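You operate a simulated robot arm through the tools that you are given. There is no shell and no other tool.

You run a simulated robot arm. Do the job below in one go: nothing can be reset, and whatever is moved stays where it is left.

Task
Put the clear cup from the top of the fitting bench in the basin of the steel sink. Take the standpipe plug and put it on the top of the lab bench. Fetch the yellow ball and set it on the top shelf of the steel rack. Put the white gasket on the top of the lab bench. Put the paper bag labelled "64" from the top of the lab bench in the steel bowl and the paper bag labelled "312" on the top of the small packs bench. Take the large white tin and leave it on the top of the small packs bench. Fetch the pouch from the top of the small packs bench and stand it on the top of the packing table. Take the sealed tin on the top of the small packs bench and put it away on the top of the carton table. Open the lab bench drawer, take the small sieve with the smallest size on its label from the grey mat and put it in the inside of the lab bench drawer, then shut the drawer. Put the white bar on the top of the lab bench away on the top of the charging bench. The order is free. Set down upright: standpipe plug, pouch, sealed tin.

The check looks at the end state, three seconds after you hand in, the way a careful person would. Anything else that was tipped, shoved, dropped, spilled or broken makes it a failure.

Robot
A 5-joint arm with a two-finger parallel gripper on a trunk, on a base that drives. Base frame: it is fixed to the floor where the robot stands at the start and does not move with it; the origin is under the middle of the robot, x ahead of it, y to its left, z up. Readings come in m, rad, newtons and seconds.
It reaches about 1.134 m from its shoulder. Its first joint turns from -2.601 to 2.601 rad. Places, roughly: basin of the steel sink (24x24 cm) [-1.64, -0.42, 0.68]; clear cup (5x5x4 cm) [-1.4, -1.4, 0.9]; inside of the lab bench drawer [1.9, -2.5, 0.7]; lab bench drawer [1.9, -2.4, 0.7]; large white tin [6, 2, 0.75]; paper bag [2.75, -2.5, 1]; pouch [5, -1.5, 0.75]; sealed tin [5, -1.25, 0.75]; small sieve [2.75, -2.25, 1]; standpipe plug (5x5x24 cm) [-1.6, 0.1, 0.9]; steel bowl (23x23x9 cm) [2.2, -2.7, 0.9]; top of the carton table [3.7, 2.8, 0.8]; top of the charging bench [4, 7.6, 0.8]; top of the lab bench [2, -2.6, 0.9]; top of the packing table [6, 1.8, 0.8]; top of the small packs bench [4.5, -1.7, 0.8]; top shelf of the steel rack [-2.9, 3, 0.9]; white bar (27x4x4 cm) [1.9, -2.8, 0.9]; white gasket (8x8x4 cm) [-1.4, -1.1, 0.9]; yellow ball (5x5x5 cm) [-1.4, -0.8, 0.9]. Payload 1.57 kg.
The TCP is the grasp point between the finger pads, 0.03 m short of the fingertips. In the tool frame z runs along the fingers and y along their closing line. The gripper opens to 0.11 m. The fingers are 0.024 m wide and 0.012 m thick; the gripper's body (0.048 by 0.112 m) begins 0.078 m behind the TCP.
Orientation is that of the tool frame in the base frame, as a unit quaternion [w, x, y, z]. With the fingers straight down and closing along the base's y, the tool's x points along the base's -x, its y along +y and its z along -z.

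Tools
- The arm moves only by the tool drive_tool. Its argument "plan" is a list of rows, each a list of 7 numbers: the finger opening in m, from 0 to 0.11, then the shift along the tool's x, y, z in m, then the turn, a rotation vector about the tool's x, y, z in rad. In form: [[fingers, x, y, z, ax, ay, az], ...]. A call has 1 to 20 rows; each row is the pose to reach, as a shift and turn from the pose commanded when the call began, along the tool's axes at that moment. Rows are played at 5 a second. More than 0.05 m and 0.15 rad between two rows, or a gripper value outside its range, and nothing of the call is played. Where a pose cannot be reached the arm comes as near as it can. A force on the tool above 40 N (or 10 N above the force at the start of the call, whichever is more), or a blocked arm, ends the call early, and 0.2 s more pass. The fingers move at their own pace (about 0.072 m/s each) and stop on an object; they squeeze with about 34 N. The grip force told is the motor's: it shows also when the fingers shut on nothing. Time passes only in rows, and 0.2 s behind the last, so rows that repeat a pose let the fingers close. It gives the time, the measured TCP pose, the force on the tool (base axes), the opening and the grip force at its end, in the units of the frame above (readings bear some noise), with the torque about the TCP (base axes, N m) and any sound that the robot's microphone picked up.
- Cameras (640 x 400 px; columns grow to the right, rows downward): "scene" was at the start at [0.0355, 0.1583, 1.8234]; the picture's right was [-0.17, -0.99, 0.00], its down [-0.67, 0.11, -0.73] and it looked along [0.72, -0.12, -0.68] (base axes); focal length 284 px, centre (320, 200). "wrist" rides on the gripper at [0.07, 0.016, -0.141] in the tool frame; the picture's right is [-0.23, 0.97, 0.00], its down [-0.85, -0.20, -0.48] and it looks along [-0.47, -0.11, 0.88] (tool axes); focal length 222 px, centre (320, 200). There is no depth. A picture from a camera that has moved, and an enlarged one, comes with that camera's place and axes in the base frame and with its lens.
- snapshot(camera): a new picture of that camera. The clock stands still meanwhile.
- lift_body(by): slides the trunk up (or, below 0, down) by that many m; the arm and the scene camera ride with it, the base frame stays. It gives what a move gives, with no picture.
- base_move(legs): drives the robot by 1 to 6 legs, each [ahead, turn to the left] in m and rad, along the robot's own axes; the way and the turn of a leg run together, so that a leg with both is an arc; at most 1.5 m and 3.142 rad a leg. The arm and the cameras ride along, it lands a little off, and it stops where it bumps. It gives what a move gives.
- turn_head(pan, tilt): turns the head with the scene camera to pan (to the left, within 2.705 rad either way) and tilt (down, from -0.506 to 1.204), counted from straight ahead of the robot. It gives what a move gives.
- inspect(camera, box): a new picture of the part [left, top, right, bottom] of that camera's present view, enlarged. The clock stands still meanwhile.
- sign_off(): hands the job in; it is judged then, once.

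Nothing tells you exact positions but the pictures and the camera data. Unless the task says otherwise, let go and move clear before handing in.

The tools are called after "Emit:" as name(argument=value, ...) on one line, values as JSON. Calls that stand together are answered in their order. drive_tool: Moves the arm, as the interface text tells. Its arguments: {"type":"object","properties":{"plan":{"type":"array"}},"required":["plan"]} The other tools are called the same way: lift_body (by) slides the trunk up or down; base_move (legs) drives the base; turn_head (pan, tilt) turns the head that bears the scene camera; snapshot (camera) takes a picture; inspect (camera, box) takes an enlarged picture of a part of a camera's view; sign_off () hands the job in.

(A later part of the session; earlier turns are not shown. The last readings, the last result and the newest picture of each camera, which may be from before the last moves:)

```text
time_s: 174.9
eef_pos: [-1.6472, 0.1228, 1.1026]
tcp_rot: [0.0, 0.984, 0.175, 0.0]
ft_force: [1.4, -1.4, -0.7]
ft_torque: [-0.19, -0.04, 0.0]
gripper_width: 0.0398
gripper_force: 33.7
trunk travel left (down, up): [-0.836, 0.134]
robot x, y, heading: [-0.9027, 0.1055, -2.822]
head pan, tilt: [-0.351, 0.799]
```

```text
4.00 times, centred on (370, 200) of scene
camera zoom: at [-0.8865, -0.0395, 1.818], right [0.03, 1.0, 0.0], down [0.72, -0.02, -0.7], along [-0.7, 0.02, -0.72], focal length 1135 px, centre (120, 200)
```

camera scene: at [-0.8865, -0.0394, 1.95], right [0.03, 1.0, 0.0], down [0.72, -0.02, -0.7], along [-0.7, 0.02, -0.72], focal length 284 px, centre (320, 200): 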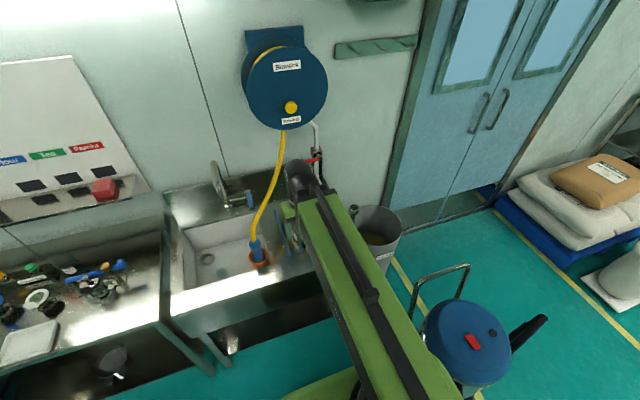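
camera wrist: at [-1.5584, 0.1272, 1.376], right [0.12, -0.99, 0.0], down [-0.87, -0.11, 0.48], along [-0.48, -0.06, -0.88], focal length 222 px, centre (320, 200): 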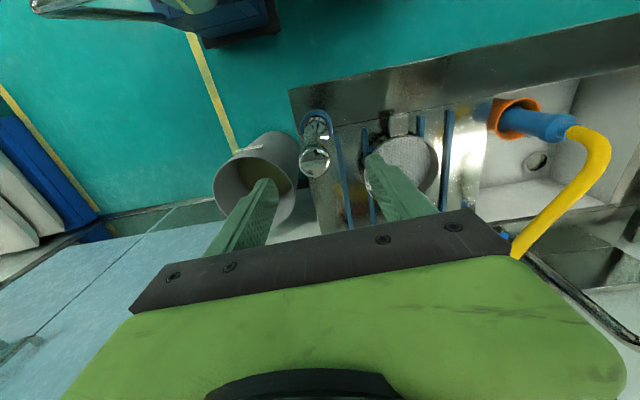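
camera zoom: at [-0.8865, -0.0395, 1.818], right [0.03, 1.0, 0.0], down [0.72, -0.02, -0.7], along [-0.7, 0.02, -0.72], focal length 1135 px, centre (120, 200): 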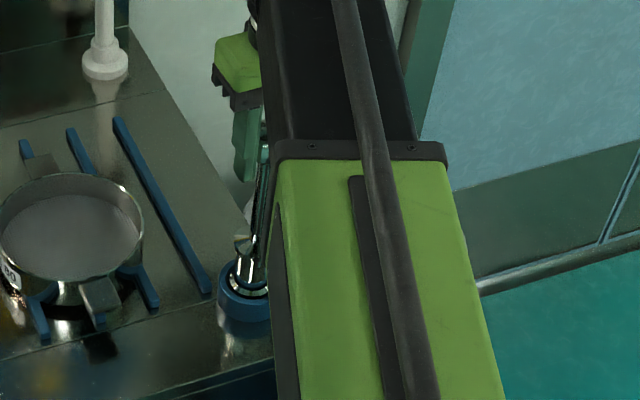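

The knob is gripped (4.0 cm). I'll lift the plug straight up out of its holder.

Emit:
lift_body(by=0.05)

Emit:
inspect(camera="wrist", box=[220, 90, 420, 230])

Emit:
lift_body(by=0.083)

Emit:
snapshot(camera="wrist")

Emit:
snapshot(camera="scene")

```text
time_s: 175.9
eef_pos: [-1.6464, 0.1236, 1.1529]
tcp_rot: [0.001, 0.984, 0.176, -0.001]
ft_force: [0.2, 0.4, -5.1]
ft_torque: [-0.01, -0.03, -0.03]
gripper_width: 0.0396
gripper_force: 33.8
trunk travel left (down, up): [-0.886, 0.084]
robot x, y, heading: [-0.9029, 0.1081, -2.821]
head pan, tilt: [-0.351, 0.799]
```

```text
2.86 times, centred on (320, 160) of wrist
camera zoom: at [-1.5754, 0.1338, 1.2935], right [0.12, -0.99, 0.0], down [-0.87, -0.11, 0.48], along [-0.48, -0.06, -0.88], focal length 635 px, centre (320, 314)
```

zoom: 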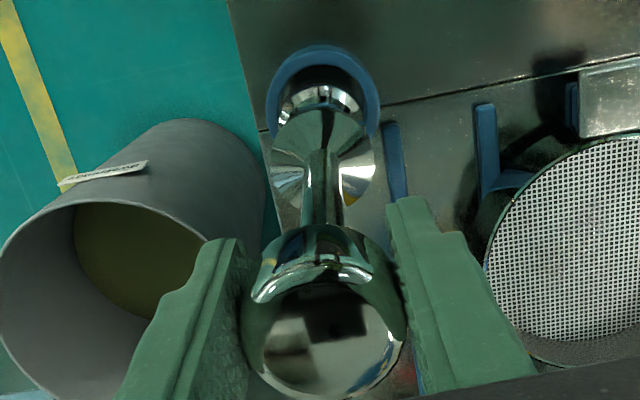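

```text
time_s: 177.1
eef_pos: [-1.6469, 0.1238, 1.2355]
tcp_rot: [0.0, 0.984, 0.176, -0.001]
ft_force: [-0.5, -0.5, -4.2]
ft_torque: [-0.01, -0.02, -0.03]
gripper_width: 0.0397
gripper_force: 33.2
trunk travel left (down, up): [-0.969, 0.001]
robot x, y, heading: [-0.898, 0.1046, -2.819]
head pan, tilt: [-0.351, 0.799]
```

```text
taken
camera wrist: at [-1.5754, 0.1338, 1.3765], right [0.12, -0.99, 0.0], down [-0.87, -0.11, 0.48], along [-0.48, -0.06, -0.88], focal length 222 px, centre (320, 200)
```

wrist: 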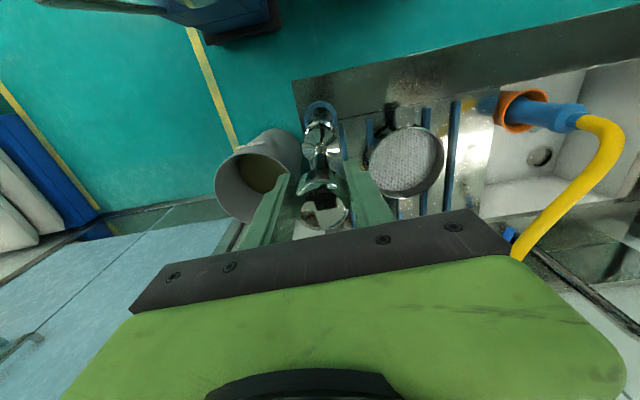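

```text
taken
camera scene: at [-0.8873, -0.0393, 1.9509], right [0.03, 1.0, 0.0], down [0.72, -0.02, -0.7], along [-0.7, 0.02, -0.72], focal length 284 px, centre (320, 200)
```

scene: 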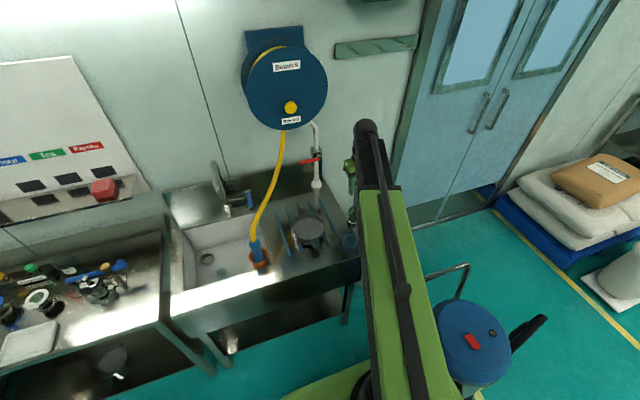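

The plug is free of its holder and hangs upright. I'll retract the arm, back off, and carry it to the lab bench.

Emit:
drive_tool(plan=[[0.02, 0.0433, 0.017, 0, 0, 0, 0], [0.02, 0.0867, 0.034, 0, 0, 0, 0], [0.02, 0.13, 0.051, 0, 0, 0, 0], [0.02, 0.13, 0.051, 0, 0, 0, 0]])

Emit:
base_move(legs=[[-0.45, 0], [0, 2.106], [1.3, 0], [1.3, 0], [0, -0.54]])

Emit:
turn_head(pan=0.0, tilt=0.6)

Emit:
snapshot(camera="scene")

Emit:
snapshot(camera="wrist")

```text
time_s: 178.1
eef_pos: [-1.5088, 0.1202, 1.2355]
tcp_rot: [0.0, 0.985, 0.175, -0.001]
ft_force: [-0.6, 0.2, -5.3]
ft_torque: [0.01, -0.02, -0.01]
gripper_width: 0.0397
gripper_force: 33.6
trunk travel left (down, up): [-0.969, 0.001]
robot x, y, heading: [-0.9024, 0.1063, -2.822]
head pan, tilt: [-0.351, 0.799]
```

```text
time_s: 199.6
eef_pos: [1.4697, -2.0473, 1.2369]
tcp_rot: [0.001, 0.577, 0.817, -0.001]
ft_force: [0.2, 1.5, -4.1]
ft_torque: [-0.03, 0.05, 0.02]
gripper_width: 0.0392
gripper_force: 33.9
trunk travel left (down, up): [-0.969, 0.001]
robot x, y, heading: [1.4689, -1.4487, -1.251]
head pan, tilt: [-0.351, 0.799]
```

```text
time_s: 200.4
eef_pos: [1.4688, -2.0497, 1.2365]
tcp_rot: [0.001, 0.576, 0.817, 0.0]
ft_force: [-1.0, -0.4, -5.0]
ft_torque: [0.02, -0.01, 0.03]
gripper_width: 0.0395
gripper_force: 34.1
trunk travel left (down, up): [-0.969, 0.001]
robot x, y, heading: [1.4685, -1.4485, -1.25]
head pan, tilt: [0.0, 0.6]
```

```text
taken
camera scene: at [1.6466, -1.4373, 1.9678], right [-0.95, -0.32, 0.0], down [-0.18, 0.54, -0.82], along [0.26, -0.78, -0.57], focal length 284 px, centre (320, 200)
```

scene: 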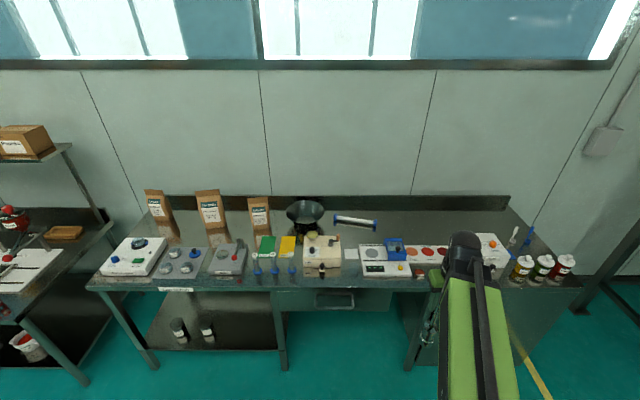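

```text
taken
camera wrist: at [1.4603, -1.9768, 1.3768], right [0.99, 0.11, 0.0], down [0.1, -0.87, 0.48], along [0.05, -0.48, -0.88], focal length 222 px, centre (320, 200)
```

wrist: 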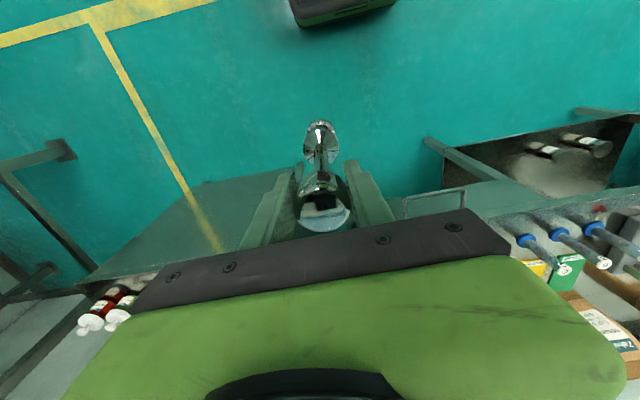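

I'm facing the lab bench with the plug. I'll zoom across the bench top to read labels and find free spots.

Emit:
inspect(camera="scene", box=[80, 180, 280, 300])

Emit:
inspect(camera="scene", box=[230, 180, 430, 300])

Emit:
inspect(camera="scene", box=[400, 190, 600, 310])

Emit:
inspect(camera="scene", box=[130, 180, 230, 250])

Emit:
inspect(camera="scene", box=[200, 180, 300, 250])

```text
3.20 times, centred on (180, 240) of scene
camera zoom: at [1.6466, -1.4373, 1.9678], right [-0.95, -0.32, 0.0], down [-0.18, 0.54, -0.82], along [0.26, -0.78, -0.57], focal length 908 px, centre (768, 72)
```

zoom: 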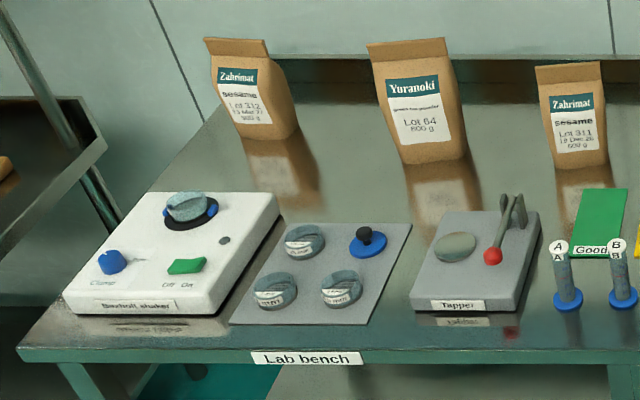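

```text
3.20 times, centred on (330, 240) of scene
camera zoom: at [1.6466, -1.4373, 1.9678], right [-0.95, -0.32, 0.0], down [-0.18, 0.54, -0.82], along [0.26, -0.78, -0.57], focal length 908 px, centre (288, 72)
```

zoom: 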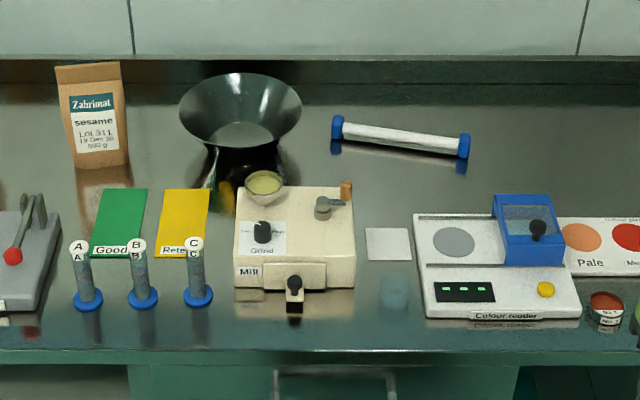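

```text
3.20 times, centred on (500, 250) of scene
camera zoom: at [1.6466, -1.4373, 1.9678], right [-0.95, -0.32, 0.0], down [-0.18, 0.54, -0.82], along [0.26, -0.78, -0.57], focal length 908 px, centre (-256, 40)
```

zoom: 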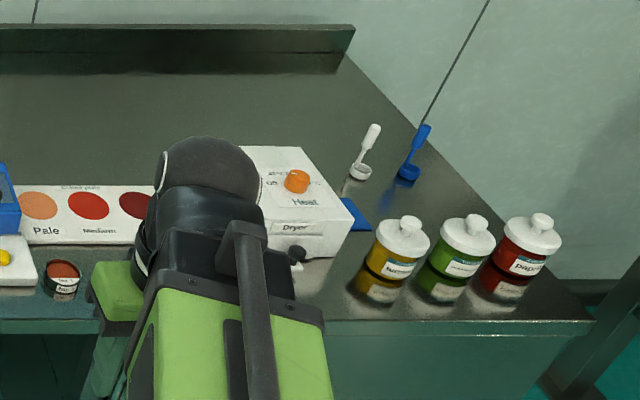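

```text
5.71 times, centred on (180, 215) of scene
camera zoom: at [1.6466, -1.4373, 1.9678], right [-0.95, -0.32, 0.0], down [-0.18, 0.54, -0.82], along [0.26, -0.78, -0.57], focal length 1621 px, centre (1120, 114)
```

zoom: 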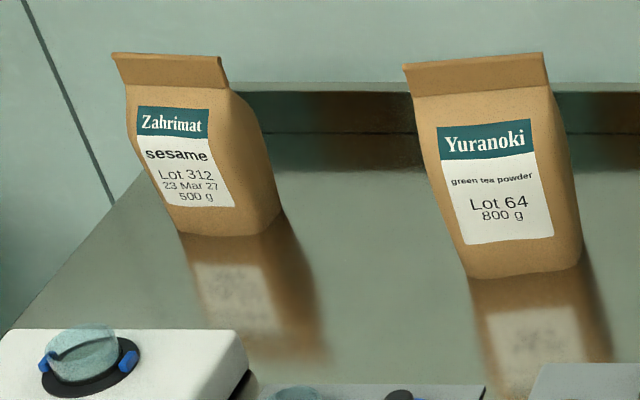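

```text
5.71 times, centred on (250, 215) of scene
camera zoom: at [1.6466, -1.4373, 1.9678], right [-0.95, -0.32, 0.0], down [-0.18, 0.54, -0.82], along [0.26, -0.78, -0.57], focal length 1621 px, centre (720, 114)
```

zoom: 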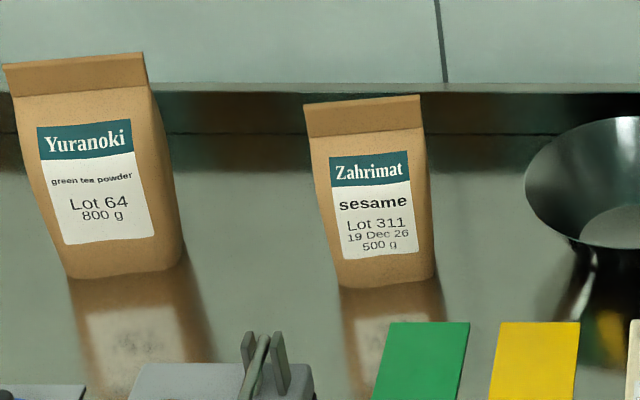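

The labels read Lot 312 (leftmost), Lot 64 (middle, 800 g) and Lot 311 (a decoy). The grey mat with small sieves is at the left, and the steel bowl and white bar are at the rear middle. The rear right of the bench is free, so I'll shift right to place the plug there.

Emit:
base_move(legs=[[0, -1.25], [0.47, 0], [0, 1.244]])

Emit:
snapshot(camera="scene")

```text
time_s: 209.4
eef_pos: [1.0846, -2.3364, 1.2351]
tcp_rot: [0.002, 0.578, 0.816, 0.0]
ft_force: [-0.9, -0.7, -5.1]
ft_torque: [0.01, 0.0, -0.04]
gripper_width: 0.0393
gripper_force: 34.3
trunk travel left (down, up): [-0.969, 0.001]
robot x, y, heading: [1.1138, -1.7264, -1.261]
head pan, tilt: [0.0, 0.6]
```

```text
taken
camera scene: at [1.2844, -1.7208, 1.9681], right [-0.95, -0.3, 0.0], down [-0.17, 0.54, -0.82], along [0.25, -0.79, -0.57], focal length 284 px, centre (320, 200)
```

scene: 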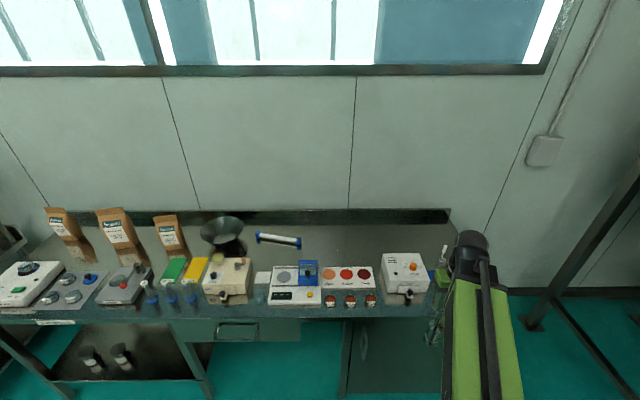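

There's clear bench behind the colour cards at about u=0.45, v=-3.14. I'll drive forward a bit, swing the plug left of the dryer, then extend.

Emit:
base_move(legs=[[0.17, 0]])

```text
time_s: 210.8
eef_pos: [1.1377, -2.4998, 1.2345]
tcp_rot: [0.0, 0.578, 0.816, 0.0]
ft_force: [-0.3, -0.1, -4.9]
ft_torque: [0.02, 0.02, 0.03]
gripper_width: 0.0395
gripper_force: 34.3
trunk travel left (down, up): [-0.969, 0.001]
robot x, y, heading: [1.163, -1.8912, -1.264]
head pan, tilt: [0.0, 0.6]
```

Emit:
drive_tool(plan=[[0.02, -0.001, 0.043, 0, 0, 0, 0], [0.02, -0.002, 0.086, 0, 0, 0, 0], [0.02, -0.003, 0.129, 0, 0, 0, 0], [0.02, -0.004, 0.17, 0, 0, 0, 0], [0.02, -0.05, 0.169, 0, 0, 0, 0], [0.02, -0.095, 0.168, 0, 0, 0, 0], [0.02, -0.14, 0.167, 0, 0, 0, 0], [0.02, -0.185, 0.166, 0, 0, 0, 0], [0.02, -0.23, 0.165, 0, 0, 0, 0], [0.02, -0.275, 0.164, 0, 0, 0, 0], [0.02, -0.32, 0.163, 0, 0, 0, 0], [0.02, -0.365, 0.162, 0, 0, 0, 0], [0.02, -0.41, 0.161, 0, 0, 0, 0]])

Emit:
snapshot(camera="scene")

Emit:
snapshot(camera="wrist")

```text
time_s: 213.7
eef_pos: [1.418, -2.8043, 1.2377]
tcp_rot: [0.002, 0.578, 0.816, -0.001]
ft_force: [0.6, 0.2, -4.5]
ft_torque: [0.02, 0.0, -0.02]
gripper_width: 0.0393
gripper_force: 34.0
out of reach, approached as far as the arm can: row 4, 13
trunk travel left (down, up): [-0.969, 0.001]
robot x, y, heading: [1.1628, -1.8881, -1.262]
head pan, tilt: [0.0, 0.6]
```

```text
taken
camera scene: at [1.3393, -1.881, 1.9678], right [-0.95, -0.3, 0.0], down [-0.17, 0.54, -0.83], along [0.25, -0.79, -0.56], focal length 284 px, centre (320, 200)
```

scene: 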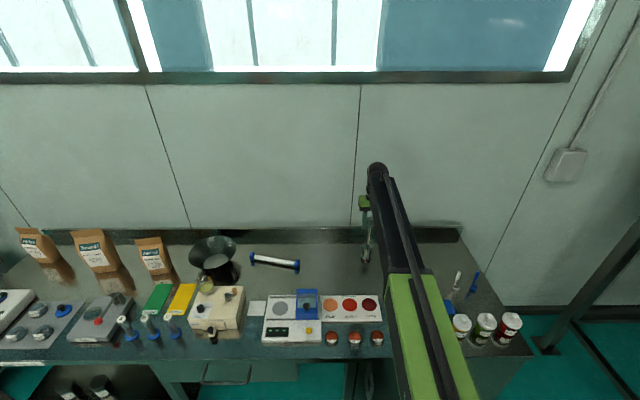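

```text
taken
camera wrist: at [1.4091, -2.7306, 1.3767], right [0.99, 0.11, 0.0], down [0.09, -0.87, 0.48], along [0.05, -0.48, -0.88], focal length 222 px, centre (320, 200)
```

wrist: 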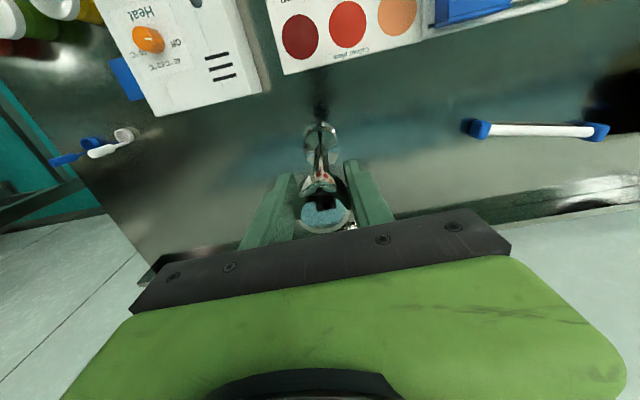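

The arm reaches about 0.95 m; the plug hangs over empty bench at the rear. I'll lower it in steps until it touches.

Emit:
lift_body(by=-0.08)

Emit:
lift_body(by=-0.012)

Emit:
inspect(camera="scene", box=[300, 150, 460, 250])

```text
time_s: 214.8
eef_pos: [1.4173, -2.8045, 1.1548]
tcp_rot: [0.001, 0.579, 0.815, -0.001]
ft_force: [0.2, 0.4, -4.6]
ft_torque: [0.06, 0.01, 0.01]
gripper_width: 0.0393
gripper_force: 34.2
trunk travel left (down, up): [-0.889, 0.081]
robot x, y, heading: [1.1605, -1.8934, -1.259]
head pan, tilt: [0.0, 0.6]
```

```text
time_s: 215.4
eef_pos: [1.4155, -2.8041, 1.1436]
tcp_rot: [0.001, 0.578, 0.816, 0.0]
ft_force: [0.3, 0.0, -4.5]
ft_torque: [0.0, 0.02, 0.03]
gripper_width: 0.0396
gripper_force: 34.1
trunk travel left (down, up): [-0.877, 0.093]
robot x, y, heading: [1.166, -1.89, -1.261]
head pan, tilt: [0.0, 0.6]
```

```text
4.00 times, centred on (380, 200) of scene
camera zoom: at [1.3395, -1.8817, 1.8758], right [-0.95, -0.3, 0.0], down [-0.17, 0.54, -0.82], along [0.25, -0.79, -0.57], focal length 1135 px, centre (80, 200)
```

zoom: 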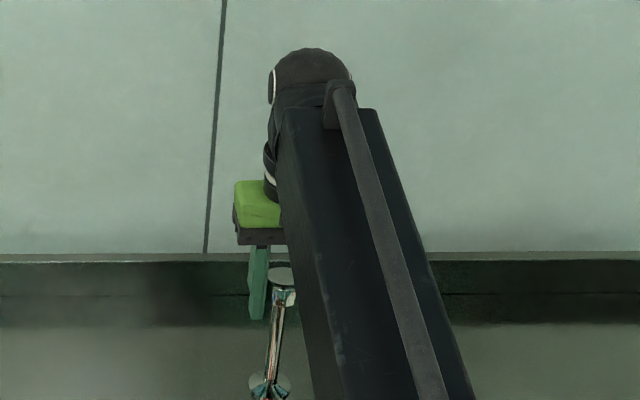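

Emit:
lift_body(by=-0.01)

Emit:
lift_body(by=-0.006)

Emit:
inspect(camera="scene", box=[300, 180, 460, 280])

```text
time_s: 216.0
eef_pos: [1.4165, -2.8053, 1.1331]
tcp_rot: [0.001, 0.578, 0.816, -0.001]
ft_force: [0.1, 1.5, -5.8]
ft_torque: [0.0, -0.01, 0.02]
gripper_width: 0.0396
gripper_force: 33.4
trunk travel left (down, up): [-0.867, 0.103]
robot x, y, heading: [1.1616, -1.8913, -1.263]
head pan, tilt: [0.0, 0.6]
```

```text
time_s: 216.6
eef_pos: [1.4161, -2.8043, 1.1264]
tcp_rot: [0.002, 0.579, 0.816, -0.001]
ft_force: [0.1, 0.8, -5.2]
ft_torque: [0.03, -0.01, -0.01]
gripper_width: 0.0394
gripper_force: 33.6
trunk travel left (down, up): [-0.861, 0.109]
robot x, y, heading: [1.1646, -1.8927, -1.259]
head pan, tilt: [0.0, 0.6]
```

```text
4.00 times, centred on (380, 230) of scene
camera zoom: at [1.3395, -1.8818, 1.8598], right [-0.95, -0.3, 0.0], down [-0.17, 0.54, -0.82], along [0.25, -0.79, -0.57], focal length 1135 px, centre (80, 80)
```

zoom: 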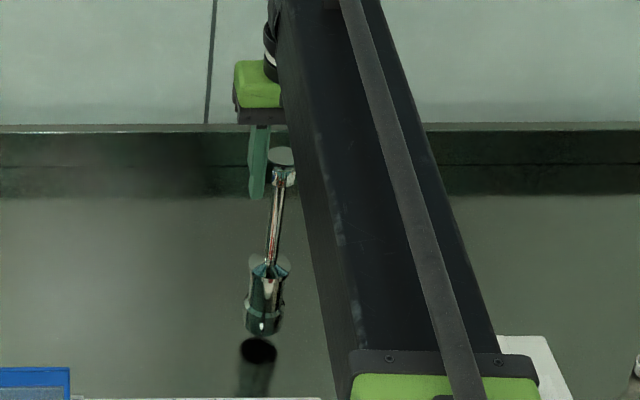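

The plug's base is about 1 cm above its reflection. A little further down.

Emit:
lift_body(by=-0.006)

Emit:
lift_body(by=-0.004)

Emit:
lift_body(by=-0.003)

Emit:
inspect(camera="scene", box=[300, 180, 460, 280])

```text
time_s: 217.1
eef_pos: [1.4172, -2.8036, 1.1218]
tcp_rot: [0.001, 0.578, 0.816, -0.001]
ft_force: [-0.8, 0.8, -4.6]
ft_torque: [0.06, 0.02, 0.01]
gripper_width: 0.0394
gripper_force: 34.2
trunk travel left (down, up): [-0.855, 0.115]
robot x, y, heading: [1.1631, -1.8925, -1.261]
head pan, tilt: [0.0, 0.6]
```

```text
time_s: 217.6
eef_pos: [1.4162, -2.8042, 1.1168]
tcp_rot: [0.001, 0.577, 0.816, -0.001]
ft_force: [-0.1, -0.7, -4.1]
ft_torque: [0.01, 0.0, -0.02]
gripper_width: 0.0393
gripper_force: 33.3
trunk travel left (down, up): [-0.851, 0.119]
robot x, y, heading: [1.1631, -1.8921, -1.26]
head pan, tilt: [0.0, 0.6]
```

```text
time_s: 218.2
eef_pos: [1.4173, -2.8049, 1.1147]
tcp_rot: [0.001, 0.579, 0.816, -0.001]
ft_force: [0.2, -0.4, -5.0]
ft_torque: [0.06, 0.01, -0.04]
gripper_width: 0.0396
gripper_force: 34.0
trunk travel left (down, up): [-0.848, 0.122]
robot x, y, heading: [1.1622, -1.8907, -1.267]
head pan, tilt: [0.0, 0.6]
```

```text
4.00 times, centred on (380, 230) of scene
camera zoom: at [1.3395, -1.8818, 1.8468], right [-0.95, -0.3, 0.0], down [-0.17, 0.54, -0.82], along [0.25, -0.79, -0.57], focal length 1135 px, centre (80, 80)
```

zoom: 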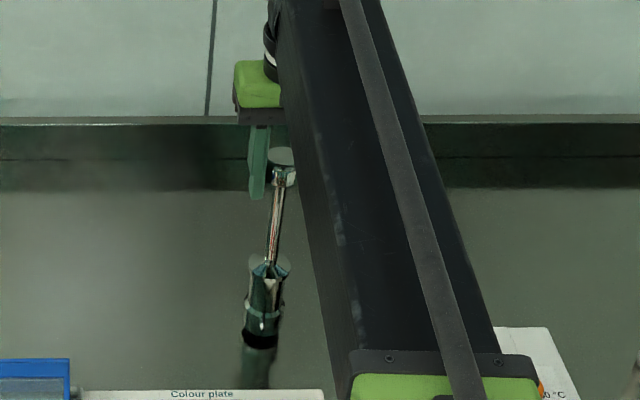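

Emit:
lift_body(by=-0.003)

Emit:
lift_body(by=-0.003)

Emit:
lift_body(by=-0.003)

```text
time_s: 218.7
eef_pos: [1.4171, -2.8039, 1.1119]
tcp_rot: [0.002, 0.579, 0.816, -0.001]
ft_force: [0.2, -0.4, -5.8]
ft_torque: [0.03, 0.03, -0.01]
gripper_width: 0.0395
gripper_force: 33.7
trunk travel left (down, up): [-0.845, 0.125]
robot x, y, heading: [1.1629, -1.8899, -1.261]
head pan, tilt: [0.0, 0.6]
```

```text
time_s: 219.2
eef_pos: [1.4171, -2.8038, 1.1086]
tcp_rot: [0.001, 0.579, 0.815, -0.001]
ft_force: [-0.2, 0.4, -5.5]
ft_torque: [0.02, 0.01, 0.0]
gripper_width: 0.0397
gripper_force: 34.1
trunk travel left (down, up): [-0.842, 0.128]
robot x, y, heading: [1.1628, -1.8915, -1.263]
head pan, tilt: [0.0, 0.6]
```

```text
time_s: 219.7
eef_pos: [1.4159, -2.804, 1.1051]
tcp_rot: [0.002, 0.579, 0.815, -0.001]
ft_force: [0.2, -0.2, -4.0]
ft_torque: [0.01, 0.03, 0.02]
gripper_width: 0.0396
gripper_force: 34.1
trunk travel left (down, up): [-0.839, 0.131]
robot x, y, heading: [1.164, -1.8929, -1.265]
head pan, tilt: [0.0, 0.6]
```

Emit:
inspect(camera="scene", box=[330, 210, 410, 270])

Emit:
lift_body(by=-0.004)

Emit:
lift_body(by=-0.003)

Emit:
inspect(camera="scene", box=[330, 210, 410, 270])

```text
6.67 times, centred on (370, 240) of scene
camera zoom: at [1.3395, -1.8818, 1.8378], right [-0.95, -0.3, 0.0], down [-0.17, 0.54, -0.82], along [0.25, -0.79, -0.57], focal length 1892 px, centre (-13, -67)
```

zoom: 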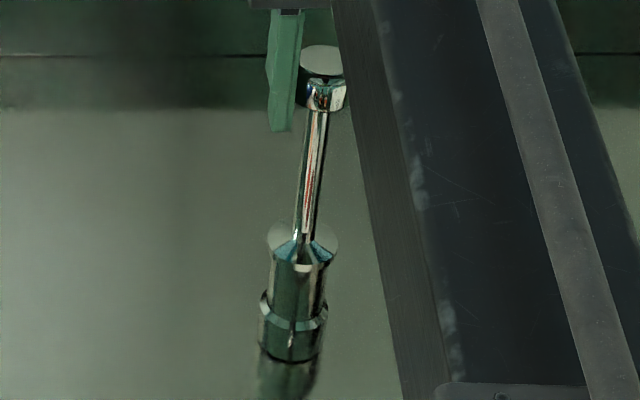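

```text
time_s: 220.2
eef_pos: [1.4162, -2.8034, 1.1038]
tcp_rot: [0.002, 0.579, 0.816, -0.002]
ft_force: [0.6, -4.8, 18.8]
ft_torque: [-0.87, -0.08, 0.04]
gripper_width: 0.0398
gripper_force: 33.7
trunk travel left (down, up): [-0.835, 0.135]
robot x, y, heading: [1.163, -1.8913, -1.265]
head pan, tilt: [0.0, 0.6]
```

```text
time_s: 220.8
eef_pos: [1.4171, -2.8015, 1.1017]
tcp_rot: [0.002, 0.579, 0.815, -0.001]
ft_force: [0.0, -2.2, 26.0]
ft_torque: [-0.07, 0.27, 0.03]
gripper_width: 0.0397
gripper_force: 34.5
trunk travel left (down, up): [-0.832, 0.138]
robot x, y, heading: [1.1629, -1.8909, -1.262]
head pan, tilt: [0.0, 0.6]
```

```text
6.67 times, centred on (370, 240) of scene
camera zoom: at [1.3382, -1.8774, 1.8311], right [-0.95, -0.3, 0.0], down [-0.17, 0.54, -0.83], along [0.25, -0.79, -0.56], focal length 1892 px, centre (-13, -67)
```

zoom: 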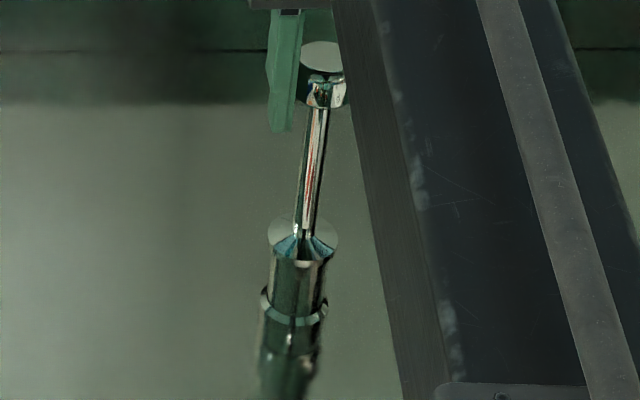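

The plug stands on the bench. I'll ease the pressure, open the fingers, and lift clear.

Emit:
lift_body(by=0.003)

Emit:
drive_tool(plan=[[0.044, 0, 0, 0, 0, 0, 0], [0.05, 0, 0, 0, 0, 0, 0], [0.06, 0, 0, 0, 0, 0, 0], [0.075, 0, 0, 0, 0, 0, 0], [0.075, 0, 0, 0, 0, 0, 0]])

Emit:
lift_body(by=0.135)

Emit:
snapshot(camera="wrist")

Emit:
inspect(camera="scene", box=[300, 180, 460, 280])

```text
time_s: 221.3
eef_pos: [1.4178, -2.8031, 1.1012]
tcp_rot: [0.001, 0.578, 0.816, -0.001]
ft_force: [-0.2, 0.1, -5.5]
ft_torque: [0.1, 0.08, 0.02]
gripper_width: 0.0396
gripper_force: 33.8
trunk travel left (down, up): [-0.835, 0.135]
robot x, y, heading: [1.1667, -1.8915, -1.258]
head pan, tilt: [0.0, 0.6]
```

```text
time_s: 222.5
eef_pos: [1.4176, -2.8028, 1.1011]
tcp_rot: [0.001, 0.578, 0.816, -0.001]
ft_force: [-0.6, -0.1, -0.3]
ft_torque: [0.0, -0.02, 0.01]
gripper_width: 0.0748
gripper_force: 0.0
trunk travel left (down, up): [-0.835, 0.135]
robot x, y, heading: [1.1662, -1.8888, -1.262]
head pan, tilt: [0.0, 0.6]
```

```text
time_s: 224.1
eef_pos: [1.4175, -2.8031, 1.2368]
tcp_rot: [0.002, 0.579, 0.815, -0.001]
ft_force: [0.0, -0.8, 0.4]
ft_torque: [0.0, 0.0, 0.03]
gripper_width: 0.0747
gripper_force: 0.0
trunk travel left (down, up): [-0.97, 0.0]
robot x, y, heading: [1.1656, -1.8904, -1.266]
head pan, tilt: [0.0, 0.6]
```

```text
taken
camera wrist: at [1.4093, -2.7305, 1.3775], right [0.99, 0.11, 0.0], down [0.09, -0.87, 0.48], along [0.05, -0.48, -0.88], focal length 222 px, centre (320, 200)
```

wrist: 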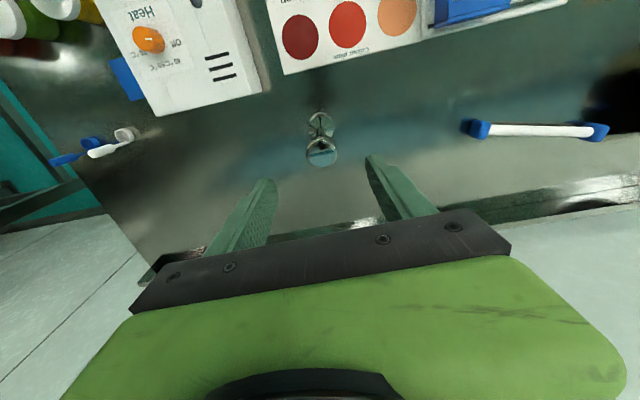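

```text
4.00 times, centred on (380, 230) of scene
camera zoom: at [1.3394, -1.8812, 1.9687], right [-0.95, -0.3, 0.0], down [-0.17, 0.54, -0.83], along [0.25, -0.79, -0.56], focal length 1135 px, centre (80, 80)
```

zoom: 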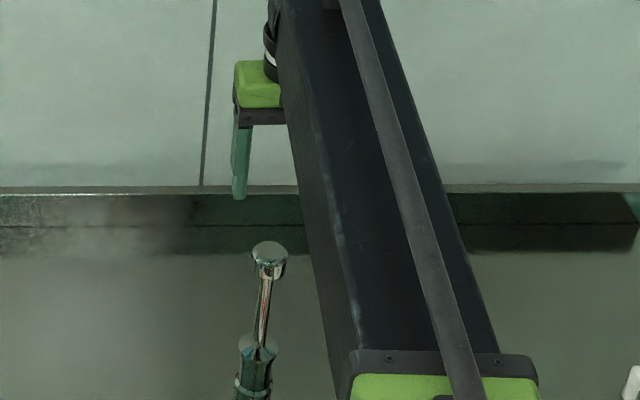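

The plug stands upright on the lab bench. Next I'll retract and go to the left end of the bench to read the sieve labels on the grey mat.

Emit:
drive_tool(plan=[[0.075, 0.045, 0, 0, 0, 0, 0], [0.075, 0.09, 0, 0, 0, 0, 0], [0.075, 0.135, 0, 0, 0, 0, 0], [0.075, 0.18, 0, 0, 0, 0, 0], [0.075, 0.225, 0, 0, 0, 0, 0], [0.075, 0.27, 0, 0, 0, 0, 0], [0.075, 0.315, 0, 0, 0, 0, 0], [0.075, 0.35, 0, 0, 0, 0, 0]])

Emit:
base_move(legs=[[-0.35, 0], [0, 1.571], [1.28, 0], [0, -1.571]])

Emit:
turn_head(pan=0.1, tilt=0.75)

Emit:
snapshot(camera="scene")

```text
time_s: 225.9
eef_pos: [1.3001, -2.4729, 1.2377]
tcp_rot: [0.001, 0.579, 0.816, -0.001]
ft_force: [-0.7, 0.6, 0.0]
ft_torque: [0.01, 0.01, 0.02]
gripper_width: 0.0751
gripper_force: 0.2
trunk travel left (down, up): [-0.97, 0.0]
robot x, y, heading: [1.1664, -1.8899, -1.265]
head pan, tilt: [0.0, 0.6]
```

```text
time_s: 241.8
eef_pos: [2.3931, -1.7745, 1.2354]
tcp_rot: [0.001, 0.582, 0.813, 0.0]
ft_force: [-2.0, -0.8, 0.7]
ft_torque: [0.17, -0.28, 0.15]
gripper_width: 0.075
gripper_force: 0.0
trunk travel left (down, up): [-0.97, 0.0]
robot x, y, heading: [2.2328, -1.196, -1.27]
head pan, tilt: [0.0, 0.6]
```

```text
time_s: 242.5
eef_pos: [2.3925, -1.7733, 1.2364]
tcp_rot: [0.002, 0.582, 0.813, 0.001]
ft_force: [-0.4, -0.2, -0.1]
ft_torque: [0.0, -0.03, 0.04]
gripper_width: 0.0751
gripper_force: 0.0
trunk travel left (down, up): [-0.97, 0.0]
robot x, y, heading: [2.2407, -1.195, -1.272]
head pan, tilt: [0.099, 0.75]
```

```text
taken
camera scene: at [2.4136, -1.1812, 1.9561], right [-0.92, -0.39, 0.0], down [-0.27, 0.63, -0.73], along [0.29, -0.67, -0.68], focal length 284 px, centre (320, 200)
```

scene: 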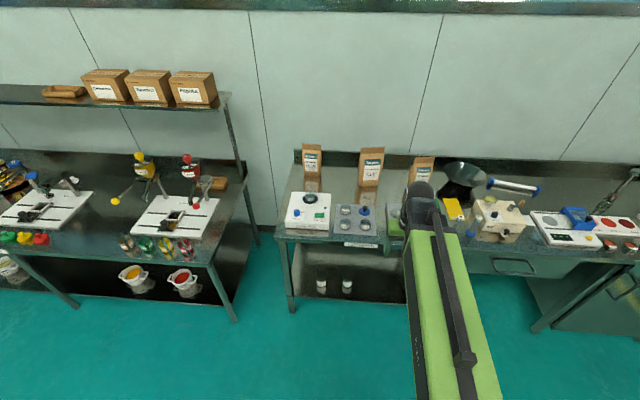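

Emit:
inspect(camera="scene", box=[320, 190, 400, 250])

Emit:
inspect(camera="scene", box=[430, 150, 590, 250])

Emit:
inspect(camera="scene", box=[0, 130, 240, 280])

```text
6.67 times, centred on (360, 220) of scene
camera zoom: at [2.4136, -1.1812, 1.9561], right [-0.92, -0.39, 0.0], down [-0.27, 0.63, -0.73], along [0.29, -0.67, -0.68], focal length 1892 px, centre (53, 67)
```

zoom: 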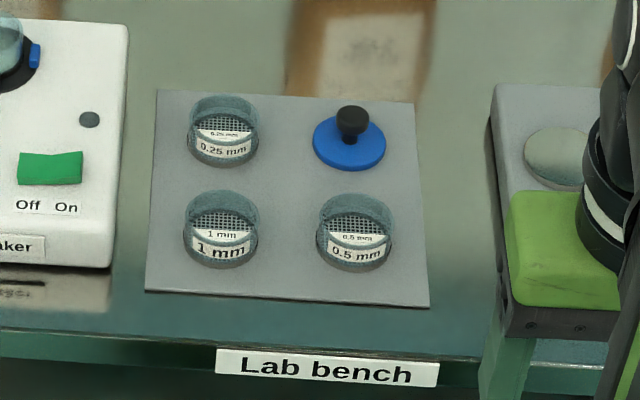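

```text
4.00 times, centred on (510, 200) of scene
camera zoom: at [2.4136, -1.1812, 1.9561], right [-0.92, -0.39, 0.0], down [-0.27, 0.63, -0.73], along [0.29, -0.67, -0.68], focal length 1135 px, centre (-440, 200)
```

zoom: 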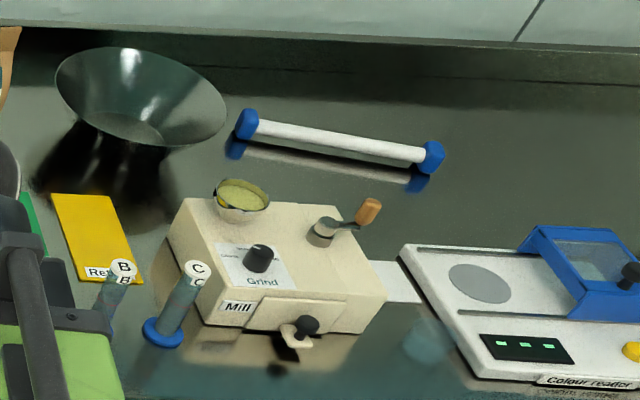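

```text
2.67 times, centred on (120, 205) of scene
camera zoom: at [2.4136, -1.1812, 1.9561], right [-0.92, -0.39, 0.0], down [-0.27, 0.63, -0.73], along [0.29, -0.67, -0.68], focal length 757 px, centre (853, 187)
```

zoom: 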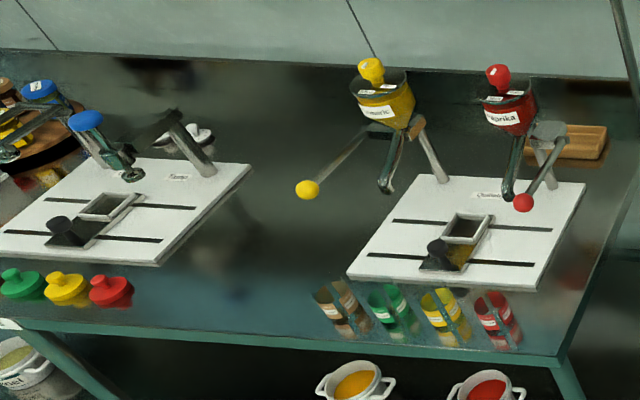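

The target sieve is the 0.25 mm one at the rear left of the grey mat, at about (2.696,-2.191). First I need to open the drawer, so I'll look at its front and handle.

Emit:
inspect(camera="scene", box=[430, 220, 630, 340])

```text
3.20 times, centred on (530, 280) of scene
camera zoom: at [2.4136, -1.1812, 1.9561], right [-0.92, -0.39, 0.0], down [-0.27, 0.63, -0.73], along [0.29, -0.67, -0.68], focal length 908 px, centre (-352, -56)
```

zoom: 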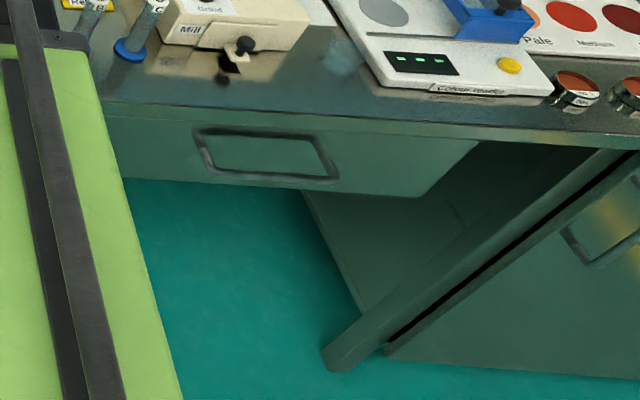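

The drawer front spans roughly u 0.80–1.33, recessed under the bench edge, with a bar handle. I'll drive to face it squarely from a bit further back and look again.

Emit:
base_move(legs=[[-0.33, 0], [0, -1.571], [0.7, 0], [0, 1.587]])

Emit:
turn_head(pan=0.15, tilt=0.6)

Emit:
lift_body(by=-0.5)

Emit:
snapshot(camera="scene")

Emit:
snapshot(camera="wrist")

```text
time_s: 255.8
eef_pos: [1.6706, -1.6538, 1.2368]
tcp_rot: [0.003, 0.573, 0.819, -0.001]
ft_force: [-0.8, -0.3, 0.1]
ft_torque: [0.02, -0.1, 0.01]
gripper_width: 0.0749
gripper_force: 0.1
trunk travel left (down, up): [-0.97, 0.0]
robot x, y, heading: [1.5035, -1.0826, -1.246]
head pan, tilt: [0.099, 0.75]
```

```text
time_s: 256.5
eef_pos: [1.6734, -1.6544, 1.2359]
tcp_rot: [0.001, 0.573, 0.819, 0.0]
ft_force: [0.3, 0.3, -0.2]
ft_torque: [0.02, 0.0, -0.01]
gripper_width: 0.0751
gripper_force: 0.0
trunk travel left (down, up): [-0.97, 0.0]
robot x, y, heading: [1.4998, -1.0794, -1.249]
head pan, tilt: [0.15, 0.6]
```

```text
refused: -0.5 is not a number from -0.4 to 0.4
```

```text
taken
camera scene: at [1.6889, -1.0654, 1.9687], right [-0.89, -0.46, 0.0], down [-0.26, 0.5, -0.82], along [0.38, -0.73, -0.57], focal length 284 px, centre (320, 200)
```

scene: 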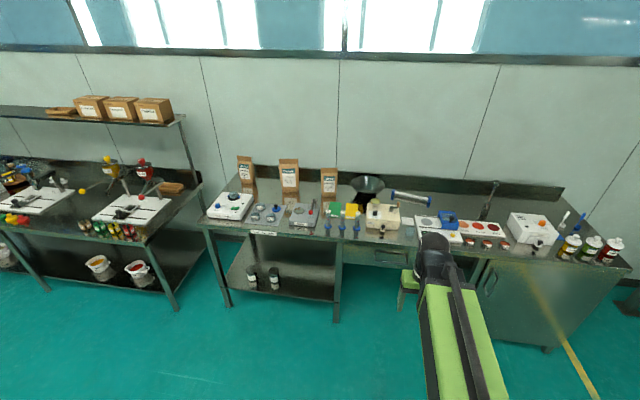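

```text
taken
camera wrist: at [1.665, -1.5816, 1.3774], right [0.99, 0.12, 0.0], down [0.1, -0.87, 0.48], along [0.06, -0.48, -0.88], focal length 222 px, centre (320, 200)
```

wrist: 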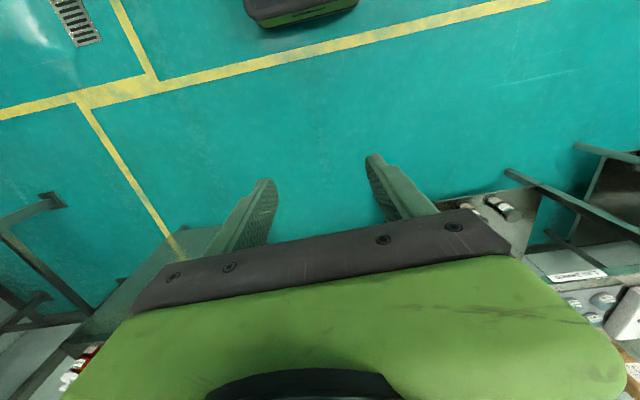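

Emit:
lift_body(by=-0.4)

Emit:
lift_body(by=-0.2)

Emit:
turn_head(pan=0.15, tilt=0.4)

Emit:
snapshot(camera="scene")

Emit:
inspect(camera="scene", box=[310, 150, 470, 250])

```text
time_s: 260.4
eef_pos: [1.6722, -1.6549, 0.8372]
tcp_rot: [0.002, 0.573, 0.819, -0.001]
ft_force: [0.7, 0.9, 0.5]
ft_torque: [-0.05, 0.0, -0.02]
gripper_width: 0.0748
gripper_force: 0.0
trunk travel left (down, up): [-0.57, 0.4]
robot x, y, heading: [1.4997, -1.0823, -1.249]
head pan, tilt: [0.15, 0.6]
```

```text
time_s: 262.5
eef_pos: [1.6735, -1.6548, 0.6371]
tcp_rot: [0.002, 0.573, 0.819, 0.0]
ft_force: [-0.1, -0.3, 0.2]
ft_torque: [0.02, 0.05, 0.0]
gripper_width: 0.0751
gripper_force: 0.0
trunk travel left (down, up): [-0.37, 0.6]
robot x, y, heading: [1.5033, -1.0826, -1.248]
head pan, tilt: [0.15, 0.6]
```

```text
time_s: 263.2
eef_pos: [1.6726, -1.6542, 0.6375]
tcp_rot: [0.002, 0.574, 0.819, 0.0]
ft_force: [-0.4, 0.0, 0.5]
ft_torque: [0.01, 0.0, 0.04]
gripper_width: 0.0749
gripper_force: 0.1
trunk travel left (down, up): [-0.37, 0.6]
robot x, y, heading: [1.5053, -1.0859, -1.252]
head pan, tilt: [0.15, 0.4]
```

```text
taken
camera scene: at [1.6904, -1.0686, 1.3869], right [-0.89, -0.46, 0.0], down [-0.18, 0.35, -0.92], along [0.42, -0.82, -0.39], focal length 284 px, centre (320, 200)
```

scene: 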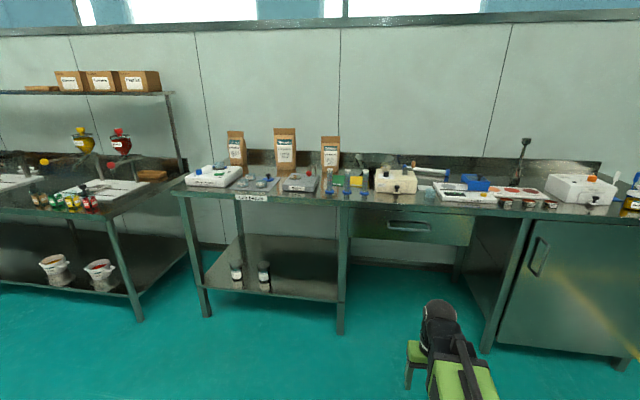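

```text
4.00 times, centred on (390, 200) of scene
camera zoom: at [1.6904, -1.0686, 1.3869], right [-0.89, -0.46, 0.0], down [-0.18, 0.35, -0.92], along [0.42, -0.82, -0.39], focal length 1135 px, centre (40, 200)
```

zoom: 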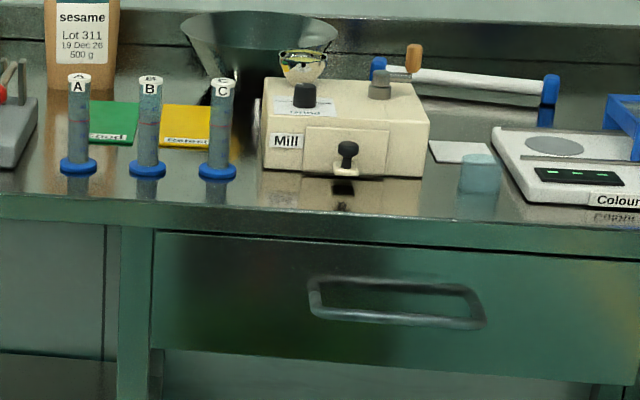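

The handle is a horizontal bar at about z=0.76, just in front of the drawer face. I'll tilt the tool to point forward so the fingers can straddle the bar; first lower the trunk to match, then tilt.

Emit:
lift_body(by=-0.06)

Emit:
drive_tool(plan=[[0.06, -0.0263, 0, -0.0019, 0, -0.1428, 0], [0.06, -0.0521, 0, -0.0075, 0, -0.2856, 0], [0.06, -0.0769, 0, -0.0167, 0, -0.4284, 0], [0.06, -0.1, 0, -0.0294, 0, -0.5712, 0], [0.06, -0.1211, 0, -0.0452, 0, -0.714, 0], [0.06, -0.1398, 0, -0.0638, 0, -0.8568, 0], [0.06, -0.1556, 0, -0.0849, 0, -0.9996, 0], [0.06, -0.1683, 0, -0.1081, 0, -1.1424, 0], [0.06, -0.1775, 0, -0.1328, 0, -1.2852, 0], [0.06, -0.1831, 0, -0.1586, 0, -1.428, 0], [0.06, -0.185, 0, -0.185, 0, -1.5708, 0], [0.06, -0.185, 0, -0.185, 0, -1.5708, 0]])

Emit:
snapshot(camera="scene")

Emit:
snapshot(camera="wrist")

```text
time_s: 264.2
eef_pos: [1.6737, -1.6543, 0.5762]
tcp_rot: [0.002, 0.574, 0.819, 0.0]
ft_force: [0.3, -0.2, -0.1]
ft_torque: [0.02, 0.0, 0.04]
gripper_width: 0.075
gripper_force: 0.2
trunk travel left (down, up): [-0.31, 0.66]
robot x, y, heading: [1.5004, -1.0801, -1.247]
head pan, tilt: [0.15, 0.4]
```

```text
time_s: 266.9
eef_pos: [1.7441, -1.8563, 0.8152]
tcp_rot: [0.579, 0.406, 0.578, -0.407]
ft_force: [-0.7, 0.6, -0.3]
ft_torque: [-0.02, -0.02, -0.02]
gripper_width: 0.0599
gripper_force: 0.1
out of reach, approached as far as the arm can: row 3, 4, 5, 6, 7, 8, 9, 10, 11, 12
trunk travel left (down, up): [-0.31, 0.66]
robot x, y, heading: [1.4991, -1.0847, -1.243]
head pan, tilt: [0.15, 0.4]
```

```text
taken
camera scene: at [1.6904, -1.0686, 1.327], right [-0.89, -0.46, 0.0], down [-0.18, 0.35, -0.92], along [0.42, -0.82, -0.39], focal length 284 px, centre (320, 200)
```

scene: 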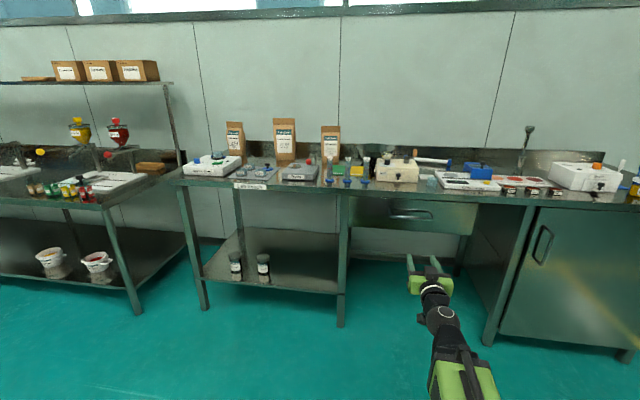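

```text
taken
camera wrist: at [1.712, -1.7171, 0.745], right [0.92, 0.33, 0.23], down [-0.35, 0.38, 0.85], along [0.2, -0.86, 0.47], focal length 222 px, centre (320, 200)
```

wrist: 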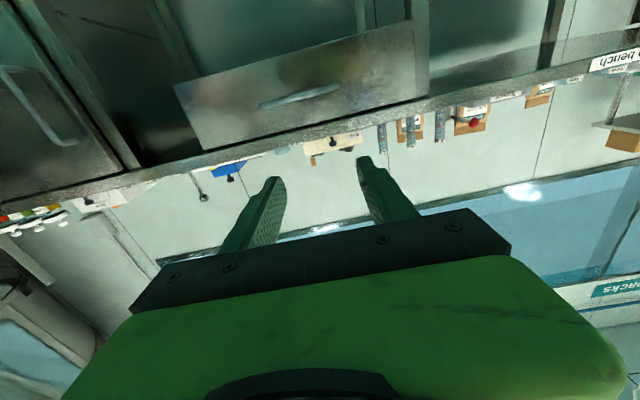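

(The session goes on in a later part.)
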